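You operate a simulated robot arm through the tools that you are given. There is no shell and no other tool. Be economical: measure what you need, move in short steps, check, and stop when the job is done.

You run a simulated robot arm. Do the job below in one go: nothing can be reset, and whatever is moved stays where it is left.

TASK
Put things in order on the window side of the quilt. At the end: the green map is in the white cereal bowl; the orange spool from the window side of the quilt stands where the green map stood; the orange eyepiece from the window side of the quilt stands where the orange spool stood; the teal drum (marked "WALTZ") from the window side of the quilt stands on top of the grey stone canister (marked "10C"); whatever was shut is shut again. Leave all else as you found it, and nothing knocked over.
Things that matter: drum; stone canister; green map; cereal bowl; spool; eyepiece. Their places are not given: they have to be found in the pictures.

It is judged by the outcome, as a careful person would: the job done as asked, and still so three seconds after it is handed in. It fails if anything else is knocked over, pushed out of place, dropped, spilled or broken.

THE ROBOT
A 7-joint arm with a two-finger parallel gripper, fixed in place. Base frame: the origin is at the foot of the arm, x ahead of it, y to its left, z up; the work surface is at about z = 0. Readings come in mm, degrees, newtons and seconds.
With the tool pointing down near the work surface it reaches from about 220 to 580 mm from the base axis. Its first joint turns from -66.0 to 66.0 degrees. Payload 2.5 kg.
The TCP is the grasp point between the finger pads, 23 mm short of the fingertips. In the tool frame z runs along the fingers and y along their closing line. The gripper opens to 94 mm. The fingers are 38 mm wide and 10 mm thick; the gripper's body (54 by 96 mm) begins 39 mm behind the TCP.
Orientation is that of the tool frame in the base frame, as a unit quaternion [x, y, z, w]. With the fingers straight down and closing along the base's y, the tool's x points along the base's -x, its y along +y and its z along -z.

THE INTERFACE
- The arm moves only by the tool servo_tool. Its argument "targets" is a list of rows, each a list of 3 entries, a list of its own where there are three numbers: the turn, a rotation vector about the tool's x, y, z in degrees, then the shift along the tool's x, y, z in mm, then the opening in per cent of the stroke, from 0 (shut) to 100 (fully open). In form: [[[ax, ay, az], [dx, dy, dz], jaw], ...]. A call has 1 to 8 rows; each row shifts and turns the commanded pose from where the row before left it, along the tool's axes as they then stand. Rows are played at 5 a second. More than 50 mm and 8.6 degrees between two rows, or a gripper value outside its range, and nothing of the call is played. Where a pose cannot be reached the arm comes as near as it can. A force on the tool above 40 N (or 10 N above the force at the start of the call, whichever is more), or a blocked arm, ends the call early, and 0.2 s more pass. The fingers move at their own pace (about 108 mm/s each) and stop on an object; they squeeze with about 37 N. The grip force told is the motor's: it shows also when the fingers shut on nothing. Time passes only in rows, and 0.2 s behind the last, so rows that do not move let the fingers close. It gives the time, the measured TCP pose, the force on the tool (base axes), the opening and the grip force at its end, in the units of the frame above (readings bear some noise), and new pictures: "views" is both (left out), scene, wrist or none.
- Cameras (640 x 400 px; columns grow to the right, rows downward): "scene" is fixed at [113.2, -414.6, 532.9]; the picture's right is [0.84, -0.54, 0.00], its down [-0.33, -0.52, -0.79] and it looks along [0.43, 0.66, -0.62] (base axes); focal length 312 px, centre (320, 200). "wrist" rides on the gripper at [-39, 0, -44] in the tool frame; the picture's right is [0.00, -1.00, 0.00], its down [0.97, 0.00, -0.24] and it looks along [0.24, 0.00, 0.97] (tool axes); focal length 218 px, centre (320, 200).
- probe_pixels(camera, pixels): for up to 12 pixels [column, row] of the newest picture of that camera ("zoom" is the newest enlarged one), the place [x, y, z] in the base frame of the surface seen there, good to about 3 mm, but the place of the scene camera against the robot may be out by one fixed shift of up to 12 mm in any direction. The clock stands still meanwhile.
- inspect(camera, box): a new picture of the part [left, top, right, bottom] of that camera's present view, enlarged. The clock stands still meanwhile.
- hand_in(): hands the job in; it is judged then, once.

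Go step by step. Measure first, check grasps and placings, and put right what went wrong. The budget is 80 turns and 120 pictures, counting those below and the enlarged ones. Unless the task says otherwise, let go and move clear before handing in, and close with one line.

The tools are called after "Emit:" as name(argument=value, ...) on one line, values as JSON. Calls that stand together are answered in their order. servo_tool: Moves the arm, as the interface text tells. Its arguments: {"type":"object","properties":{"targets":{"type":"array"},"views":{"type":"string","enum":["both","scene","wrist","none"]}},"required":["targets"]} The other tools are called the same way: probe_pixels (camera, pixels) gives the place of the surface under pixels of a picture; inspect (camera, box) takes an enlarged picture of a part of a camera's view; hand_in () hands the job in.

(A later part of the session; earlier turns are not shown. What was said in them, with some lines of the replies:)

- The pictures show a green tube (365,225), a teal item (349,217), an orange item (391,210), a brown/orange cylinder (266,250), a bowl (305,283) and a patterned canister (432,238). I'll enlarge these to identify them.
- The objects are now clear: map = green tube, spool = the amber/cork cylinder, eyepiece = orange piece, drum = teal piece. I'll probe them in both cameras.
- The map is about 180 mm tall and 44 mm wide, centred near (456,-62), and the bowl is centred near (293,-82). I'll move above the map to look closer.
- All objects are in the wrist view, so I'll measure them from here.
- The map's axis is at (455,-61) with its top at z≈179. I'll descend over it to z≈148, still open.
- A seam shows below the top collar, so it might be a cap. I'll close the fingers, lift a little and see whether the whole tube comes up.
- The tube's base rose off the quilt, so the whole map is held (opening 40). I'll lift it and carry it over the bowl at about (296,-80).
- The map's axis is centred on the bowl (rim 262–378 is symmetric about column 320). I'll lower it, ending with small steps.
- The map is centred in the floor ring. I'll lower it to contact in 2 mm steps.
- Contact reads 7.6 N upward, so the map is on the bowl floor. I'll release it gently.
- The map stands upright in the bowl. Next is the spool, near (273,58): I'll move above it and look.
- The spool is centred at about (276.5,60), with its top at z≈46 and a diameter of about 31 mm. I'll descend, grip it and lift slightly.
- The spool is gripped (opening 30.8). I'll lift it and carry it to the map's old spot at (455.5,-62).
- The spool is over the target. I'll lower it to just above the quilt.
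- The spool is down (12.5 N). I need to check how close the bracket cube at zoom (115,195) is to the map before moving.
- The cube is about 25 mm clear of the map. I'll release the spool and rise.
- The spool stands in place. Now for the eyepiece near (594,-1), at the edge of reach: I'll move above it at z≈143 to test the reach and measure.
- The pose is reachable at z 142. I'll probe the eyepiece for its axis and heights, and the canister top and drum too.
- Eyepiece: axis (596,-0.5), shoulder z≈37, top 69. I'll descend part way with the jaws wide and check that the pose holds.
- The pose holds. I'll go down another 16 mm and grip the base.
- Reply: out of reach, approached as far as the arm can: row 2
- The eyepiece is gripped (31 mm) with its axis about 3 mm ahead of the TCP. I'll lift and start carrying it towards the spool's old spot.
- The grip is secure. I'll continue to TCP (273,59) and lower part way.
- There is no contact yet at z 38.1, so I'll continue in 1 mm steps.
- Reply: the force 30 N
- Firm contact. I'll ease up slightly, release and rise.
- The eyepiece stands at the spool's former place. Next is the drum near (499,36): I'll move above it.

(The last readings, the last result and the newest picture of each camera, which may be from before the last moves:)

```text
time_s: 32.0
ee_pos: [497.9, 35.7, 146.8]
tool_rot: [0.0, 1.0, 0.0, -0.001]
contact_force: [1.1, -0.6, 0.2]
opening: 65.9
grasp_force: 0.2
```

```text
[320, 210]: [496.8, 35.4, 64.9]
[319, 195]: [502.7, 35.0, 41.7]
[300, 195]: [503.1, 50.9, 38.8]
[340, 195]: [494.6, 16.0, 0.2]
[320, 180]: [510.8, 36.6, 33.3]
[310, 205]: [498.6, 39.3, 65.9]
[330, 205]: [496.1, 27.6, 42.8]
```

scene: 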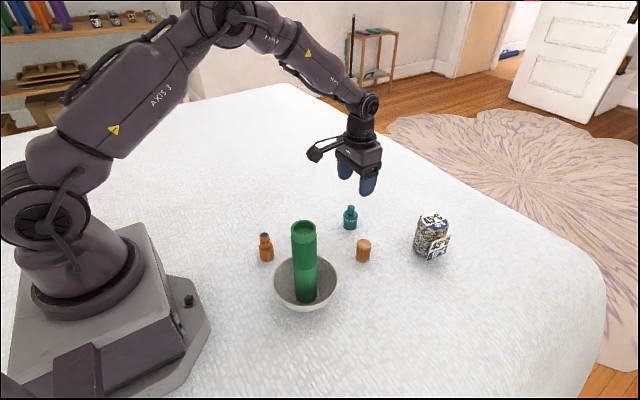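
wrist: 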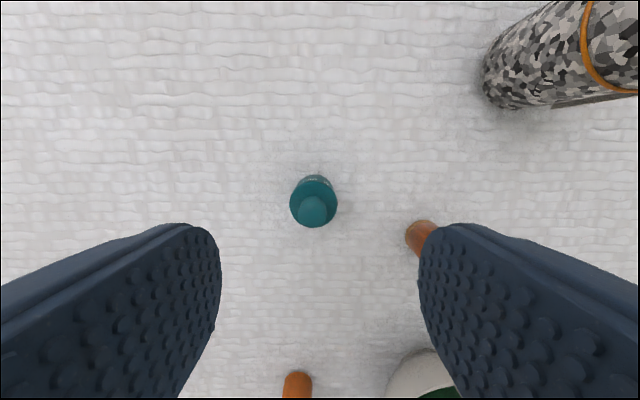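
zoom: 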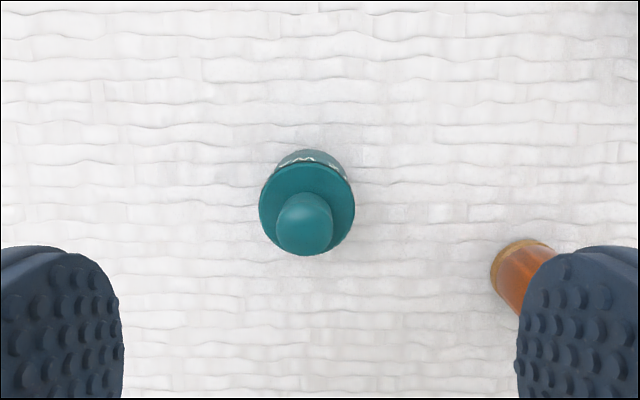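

The drum's axis is about (497.5,40.4), with its shoulder at z≈42 and knob top at 66. I'll descend to z≈33 and grip its body.

Emit:
servo_tool(targets=[[[0, 0, 0], [0.4, 4.7, 35], 70], [[0, 0, 0], [0, 0, 35], 70], [[0, 0, 0], [0, 0, 30], 70], [[0, 0, 0], [0, 0, 13], 70], [[0, 0, 0], [0, 0, 0], 70], [[0, 0, 0], [0, 0, 0], 40], [[0, 0, 0], [0, 0, 0], 15], [[0, 0, 0], [0, 0, 0], 15]])

```text
time_s: 33.8
ee_pos: [497.6, 39.7, 34.6]
tool_rot: [-0.001, 1.0, 0.0, 0.0]
contact_force: [0.1, 0.8, 0.0]
opening: 34.2
grasp_force: 37.0
```

scene: 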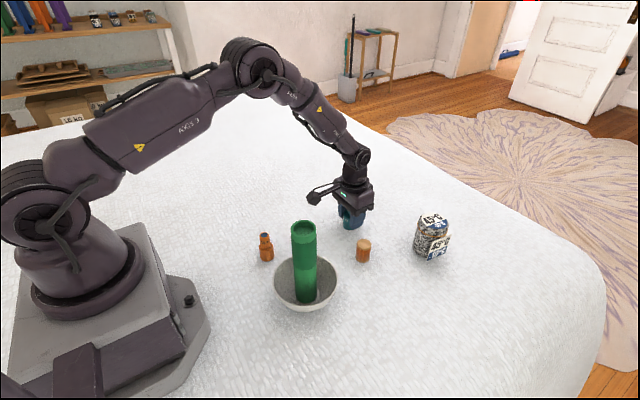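
wrist: 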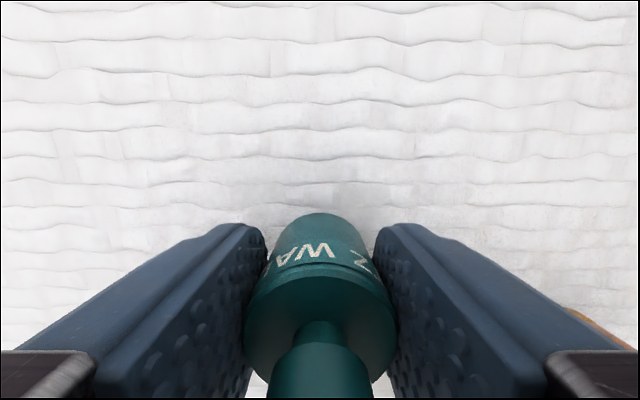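

The drum is gripped (34.2). I'll lift it and carry it above the canister at about (598,-119).

Emit:
servo_tool(targets=[[[0, 0, 0], [0, 0, -45], 15], [[0, 0, 0], [0, 0, -45], 15], [[0, 0, 0], [0, 0, -45], 15], [[0, 0, 0], [-25, -40, 0], 15], [[0, 0, 0], [-25, -40, 0], 15], [[0, 0, 0], [-25, -40, 0], 15], [[0, 0, 0], [-25, -39, 0], 15], [[0, 0, 0], [0, 0, 0], 15]])

Emit:
inspect(camera="scene", box=[370, 140, 480, 270])

```text
time_s: 35.6
ee_pos: [588.4, -117.1, 169.7]
tool_rot: [0.001, 1.0, 0.001, -0.002]
contact_force: [0.3, 0.1, -0.7]
opening: 33.8
grasp_force: 37.5
out of reach, approached as far as the arm can: row 7
```

scene: 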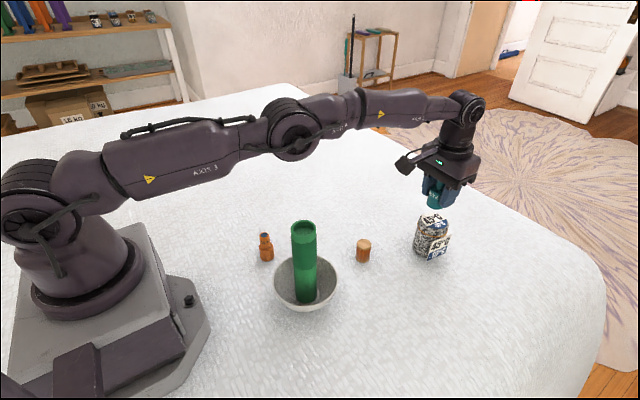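
wrist: 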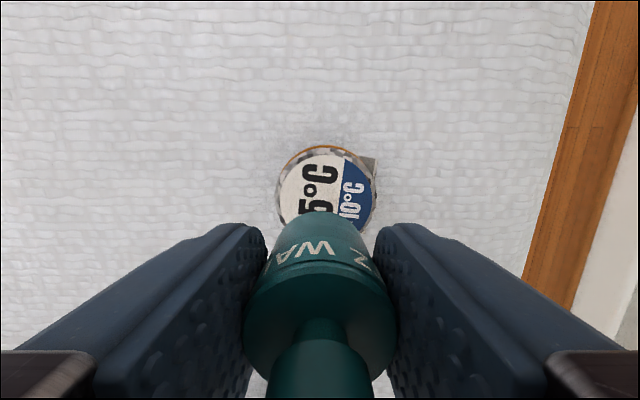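

```text
3.08 times, centred on (425, 205) of scene
```

zoom: 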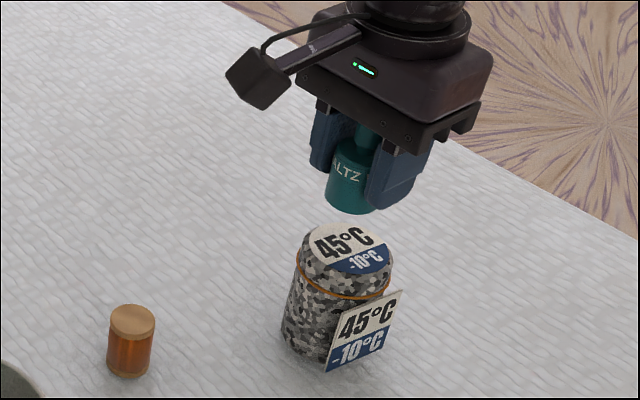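

The arm stops at x≈588, short of the canister centre at about (599,-120). A small outward tilt adds reach, but the drum has to be regripped with that tilt. I'll take it back to its old spot to regrip.

Emit:
servo_tool(targets=[[[0, 0, 0], [23, 40, 0], 15], [[0, 0, 0], [23, 40, 0], 15], [[0, 0, 0], [23, 40, 0], 15], [[0, 0, 0], [22, 37, 0], 15], [[0, 0, 0], [0, 0, 45], 15], [[0, 0, 0], [0, 0, 45], 15], [[0, 0, 0], [0, 0, 38], 15], [[0, 0, 0], [0, 0, 0], 15]], views="scene")

```text
time_s: 37.4
ee_pos: [496.9, 40.6, 41.3]
tool_rot: [0.0, 1.0, 0.0, 0.0]
contact_force: [0.7, -0.3, -0.7]
opening: 34.0
grasp_force: 36.9
```

scene: 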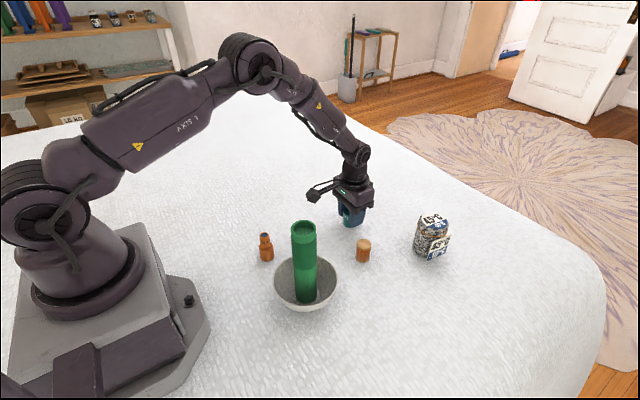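

Emit:
servo_tool(targets=[[[0, 0, 0], [0, 0, 4], 15], [[0, 0, 0], [0, 0, 1], 15], [[0, 0, 0], [0, 0, 0], 15]], views="none")

```text
time_s: 38.2
ee_pos: [496.8, 40.7, 35.8]
tool_rot: [0.001, 1.0, -0.001, 0.0]
contact_force: [-0.7, 0.5, 0.0]
opening: 33.9
grasp_force: 37.0
```

Emit:
servo_tool(targets=[[[0, 0, 0], [0, 0, 1], 15], [[0, 0, 0], [0, 0, 0.7], 15], [[0, 0, 0], [0, 0, 0], 15]], views="none")

```text
time_s: 39.0
ee_pos: [497.6, 40.5, 34.7]
tool_rot: [0.0, 1.0, 0.001, 0.0]
contact_force: [1.3, -0.3, -1.0]
opening: 34.1
grasp_force: 37.1
```

Emit:
servo_tool(targets=[[[0, 0, 0], [0, 0, 0.8], 15], [[0, 0, 0], [0, 0, 0], 15]], views="none")

```text
time_s: 39.6
ee_pos: [497.2, 40.9, 34.4]
tool_rot: [0.0, 1.0, 0.0, 0.0]
contact_force: [-2.0, -0.3, 3.2]
opening: 33.8
grasp_force: 37.5
```

The drum touches the quilt. I'll open, rise 3 mm, tilt 8° outward and look before gripping again.

Emit:
servo_tool(targets=[[[0, 0, 0], [0, 0, 0], 36], [[0, 0, 0], [0, 0, 0], 55], [[0, 0, 0], [0, 0, -3], 55], [[0, -4, 0], [0, 0, 0], 55], [[0, -4, 0], [0, 0, 0], 55], [[0, 0, 0], [0, 0, 0], 55]])

Emit:
inspect(camera="scene", box=[300, 150, 420, 270])

```text
time_s: 41.0
ee_pos: [495.3, 40.9, 38.2]
tool_rot: [0.001, 0.998, -0.001, 0.069]
contact_force: [-0.8, -0.2, 0.3]
opening: 51.6
grasp_force: 0.1
```

scene: 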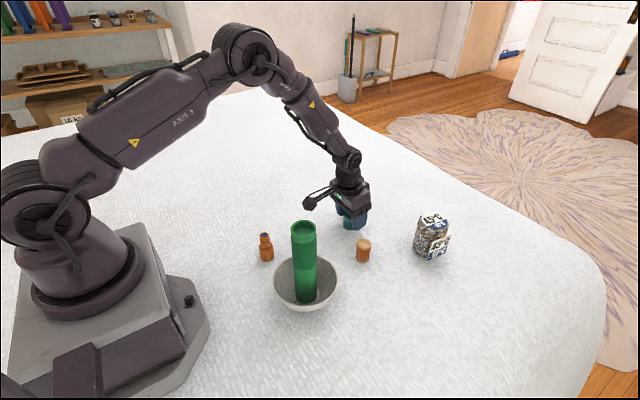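
wrist: 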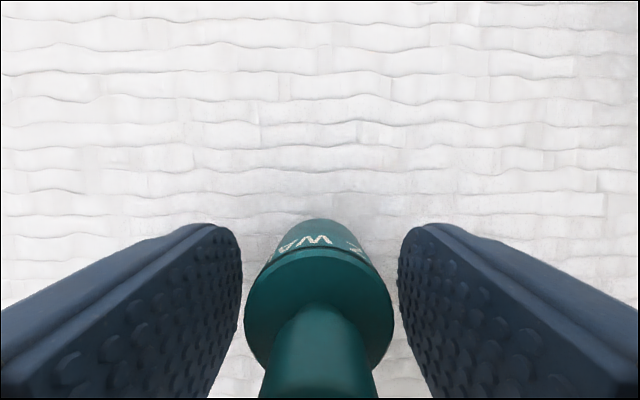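

```text
3.33 times, centred on (360, 210) of scene
```

zoom: 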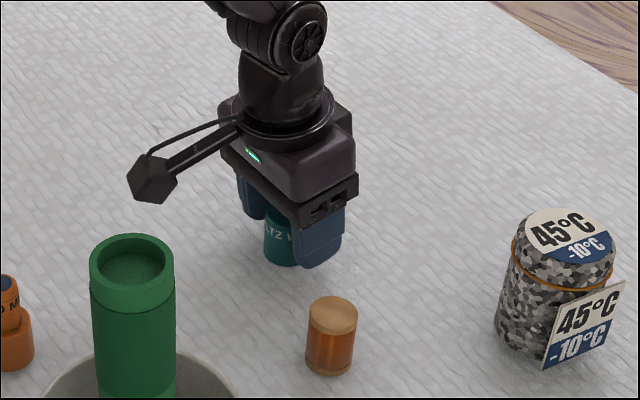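

The tilt is right (fingers point outward) and the drum sits between the pads. I'll grip it and lift straight up.

Emit:
servo_tool(targets=[[[0, 0, 0], [-2, -0.4, 0], 55], [[0, 0, 0], [0, 0, 0], 15], [[0, 0, 0], [0, 0, 0], 15], [[0, 0, 0], [0, 0, 0], 15], [[0, 0, 0], [-5.9, 0, -41.9], 15], [[0, 0, 0], [-5.9, 0, -41.9], 15], [[0, 0, 0], [-5.9, 0, -41.9], 15], [[0, 0, 0], [0, 0, 0], 15]])

```text
time_s: 42.8
ee_pos: [499.2, 40.1, 162.9]
tool_rot: [0.0, 0.998, 0.0, 0.07]
contact_force: [0.1, -0.7, -0.9]
opening: 34.0
grasp_force: 37.2
```

scene: 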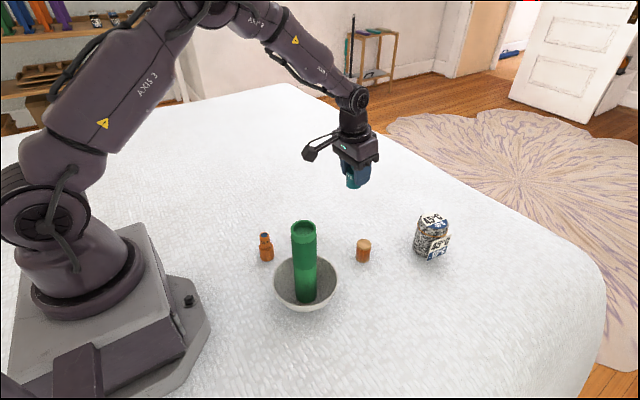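
wrist: 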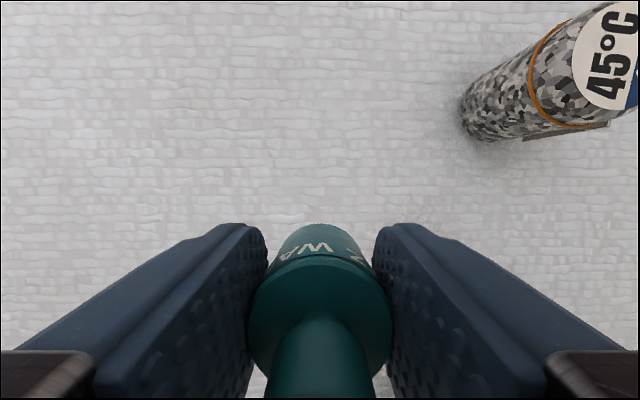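

The drum is held upright. I'll carry it above the canister.

Emit:
servo_tool(targets=[[[0, 0, 0], [-24.8, -40, 3.5], 15], [[0, 0, 0], [-24.8, -40, 3.5], 15], [[0, 0, 0], [-24.8, -40, 3.5], 15], [[0, 0, 0], [-24.8, -40, 3.5], 15], [[0, 0, 0], [0, 0, 0], 15]])

Emit:
inspect(camera="scene", box=[370, 140, 480, 270])

Emit:
inspect(camera="wrist", box=[240, 120, 400, 260])

```text
time_s: 44.0
ee_pos: [600.6, -119.2, 161.8]
tool_rot: [0.0, 0.998, 0.001, 0.069]
contact_force: [-0.2, -1.0, -0.9]
opening: 34.1
grasp_force: 37.7
```

scene: 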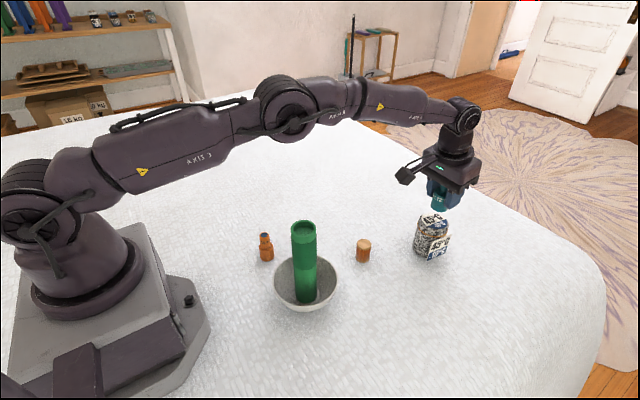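
wrist: 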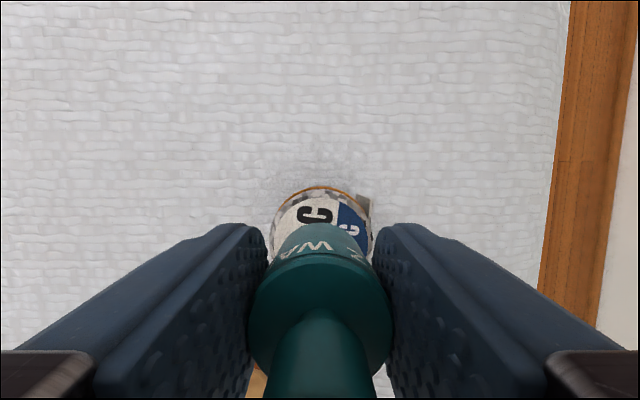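

```text
3.08 times, centred on (425, 205) of scene
```

zoom: 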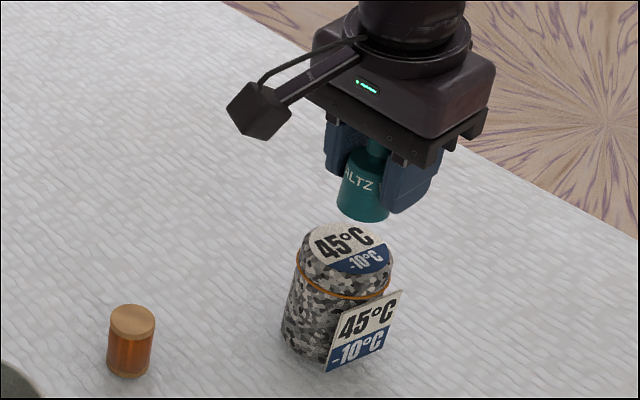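

```text
2.86 times, centred on (320, 190) of wrist
```

zoom: 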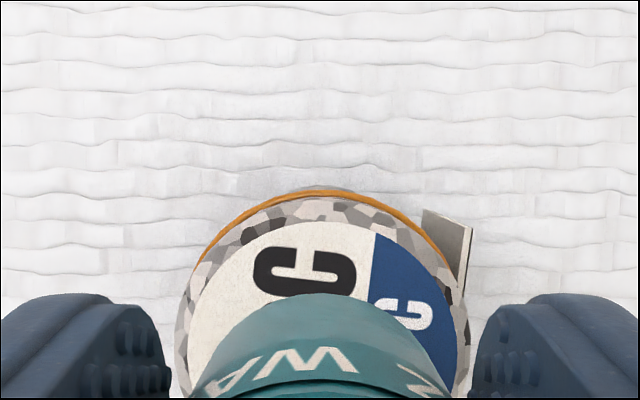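

The drum is aligned in y and seems about 2–3 mm too far in x. I'll correct that and lower to just above the lid.

Emit:
servo_tool(targets=[[[0, 0, 0], [2.5, 0, -0.35], 15], [[0, 0, 0], [1.7, 0, 11.9], 15], [[0, 0, 0], [1.7, 0, 11.9], 15], [[0, 0, 0], [0, 0, 0], 15]])

Emit:
inspect(camera="scene", box=[370, 140, 480, 270])

Emit:
inspect(camera="wrist", box=[240, 120, 400, 260])

```text
time_s: 45.0
ee_pos: [598.3, -119.0, 140.0]
tool_rot: [0.0, 0.998, 0.0, 0.069]
contact_force: [0.3, -0.5, -1.5]
opening: 34.1
grasp_force: 37.1
```

scene: 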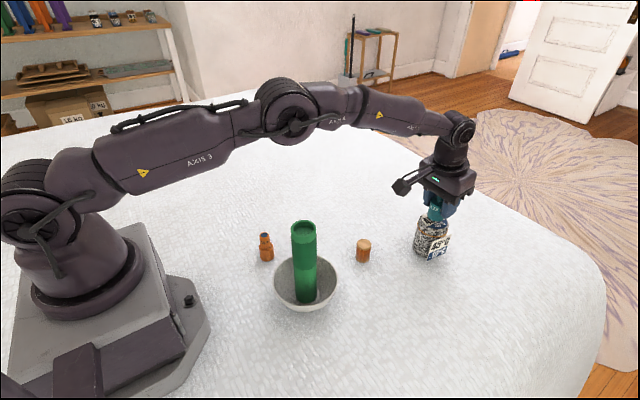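
wrist: 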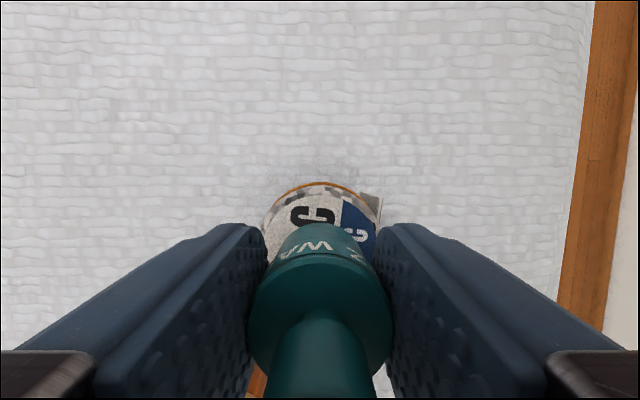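

```text
3.08 times, centred on (425, 205) of scene
```

zoom: 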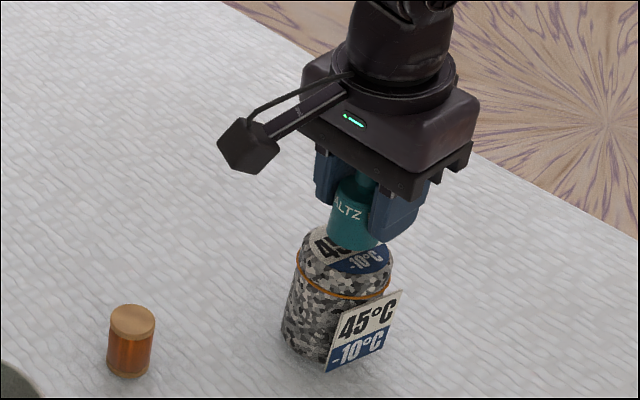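

```text
2.86 times, centred on (320, 190) of wrist
```

zoom: 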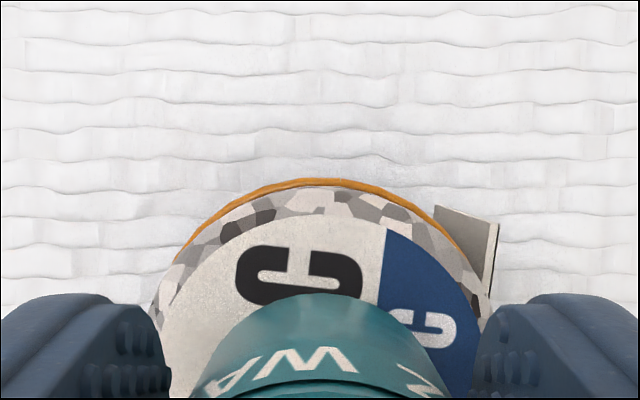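

The drum is centred over the label in both axes. I'll lower it to contact in small steps.

Emit:
servo_tool(targets=[[[0, 0, 0], [0.9, 0, 6], 15], [[0, 0, 0], [0.3, 0, 2], 15], [[0, 0, 0], [0, 0, 0], 15]], views="none")

```text
time_s: 45.8
ee_pos: [596.6, -119.7, 132.2]
tool_rot: [0.001, 0.998, 0.0, 0.069]
contact_force: [0.2, -0.3, -1.0]
opening: 33.8
grasp_force: 36.8
```

Emit:
servo_tool(targets=[[[0, 0, 0], [0.14, 0, 1], 15], [[0, 0, 0], [0.14, 0, 1], 15], [[0, 0, 0], [0, 0, 0], 15]], views="none")

```text
time_s: 46.6
ee_pos: [596.1, -121.2, 129.0]
tool_rot: [0.0, 0.998, 0.0, 0.07]
contact_force: [0.1, 0.5, -1.0]
opening: 34.2
grasp_force: 36.3
```

Emit:
servo_tool(targets=[[[0, 0, 0], [0.14, 0, 1], 15], [[0, 0, 0], [0, 0, 0], 15]], views="scene")

Emit:
inspect(camera="scene", box=[390, 170, 460, 270])

```text
time_s: 47.2
ee_pos: [596.4, -120.8, 129.6]
tool_rot: [0.0, 0.998, 0.001, 0.07]
contact_force: [-0.5, -0.4, -1.7]
opening: 34.1
grasp_force: 36.6
```

scene: 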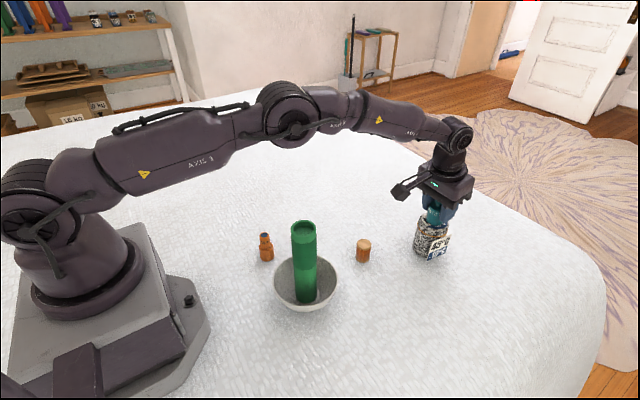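

```text
4.00 times, centred on (425, 220) of scene
```

zoom: 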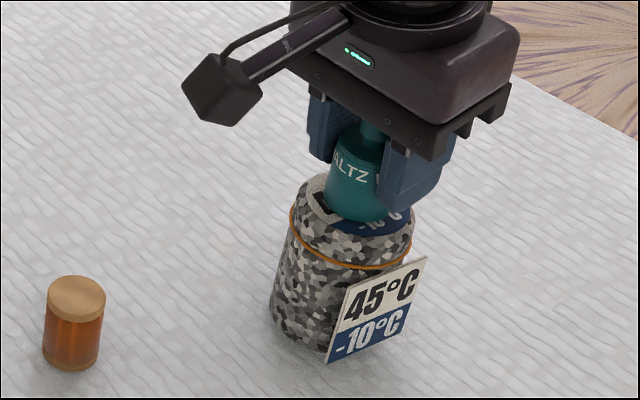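

There is still no contact, so I'll continue down by 0.7 mm steps.

Emit:
servo_tool(targets=[[[0, 0, 0], [0.1, 0, 0.7], 15], [[0, 0, 0], [0.1, 0, 0.7], 15], [[0, 0, 0], [0, 0, 0], 15]], views="none")

```text
time_s: 48.0
ee_pos: [596.0, -119.9, 128.0]
tool_rot: [-0.001, 0.998, 0.001, 0.07]
contact_force: [0.6, 0.4, -0.2]
opening: 34.0
grasp_force: 36.9
```

Emit:
servo_tool(targets=[[[0, 0, 0], [0.1, 0, 0.8], 15], [[0, 0, 0], [0, 0, 0], 15]], views="none")

```text
time_s: 48.6
ee_pos: [596.8, -120.9, 126.5]
tool_rot: [0.0, 0.997, 0.0, 0.071]
contact_force: [-1.8, 0.8, 4.2]
opening: 34.1
grasp_force: 36.6
```

Contact reads 4 N, so the drum rests on the lid. I'll open and withdraw straight up.

Emit:
servo_tool(targets=[[[0, 0, 0], [0, 0, 0], 35], [[0, 0, 0], [0, 0, 0], 37], [[0, 0, 0], [0, 0, 0], 45], [[0, 0, 0], [0, 0, 0], 65], [[0, 0, 0], [0, 0, 0], 75], [[0, 0, 0], [-4.2, 0, -29.7], 75], [[0, 0, 0], [0, 0, -40], 75], [[0, 0, 0], [0, 0, 0], 75]])

Emit:
inspect(camera="scene", box=[380, 160, 480, 270])

```text
time_s: 50.4
ee_pos: [590.4, -119.5, 197.9]
tool_rot: [0.0, 0.998, -0.001, 0.069]
contact_force: [-0.3, -0.2, -0.3]
opening: 70.5
grasp_force: 0.0
```

scene: 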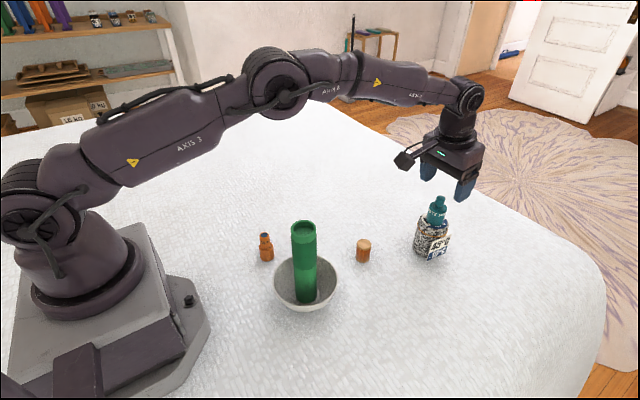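
wrist: 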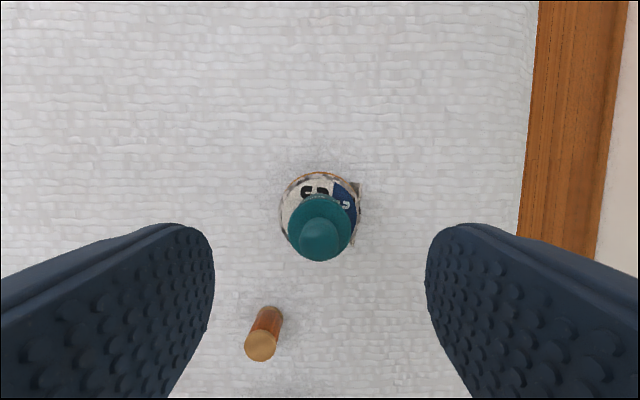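

```text
3.64 times, centred on (430, 215) of scene
```

zoom: 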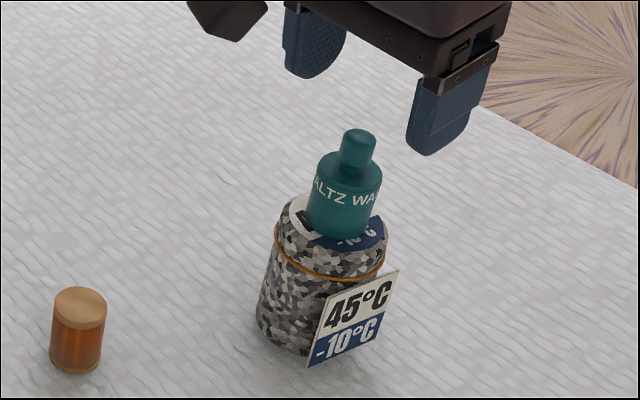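

The drum stands centred on the canister, the map is upright in the bowl, and the spool and eyepiece are in their new places. The arm is clear, so I'm handing in.

Emit:
hand_in()

```text
The job is handed in.
```

The job is done and handed in: the map is in the bowl, the spool and eyepiece are in their new spots, the drum is on the canister, nothing was knocked over, and nothing shut was opened.
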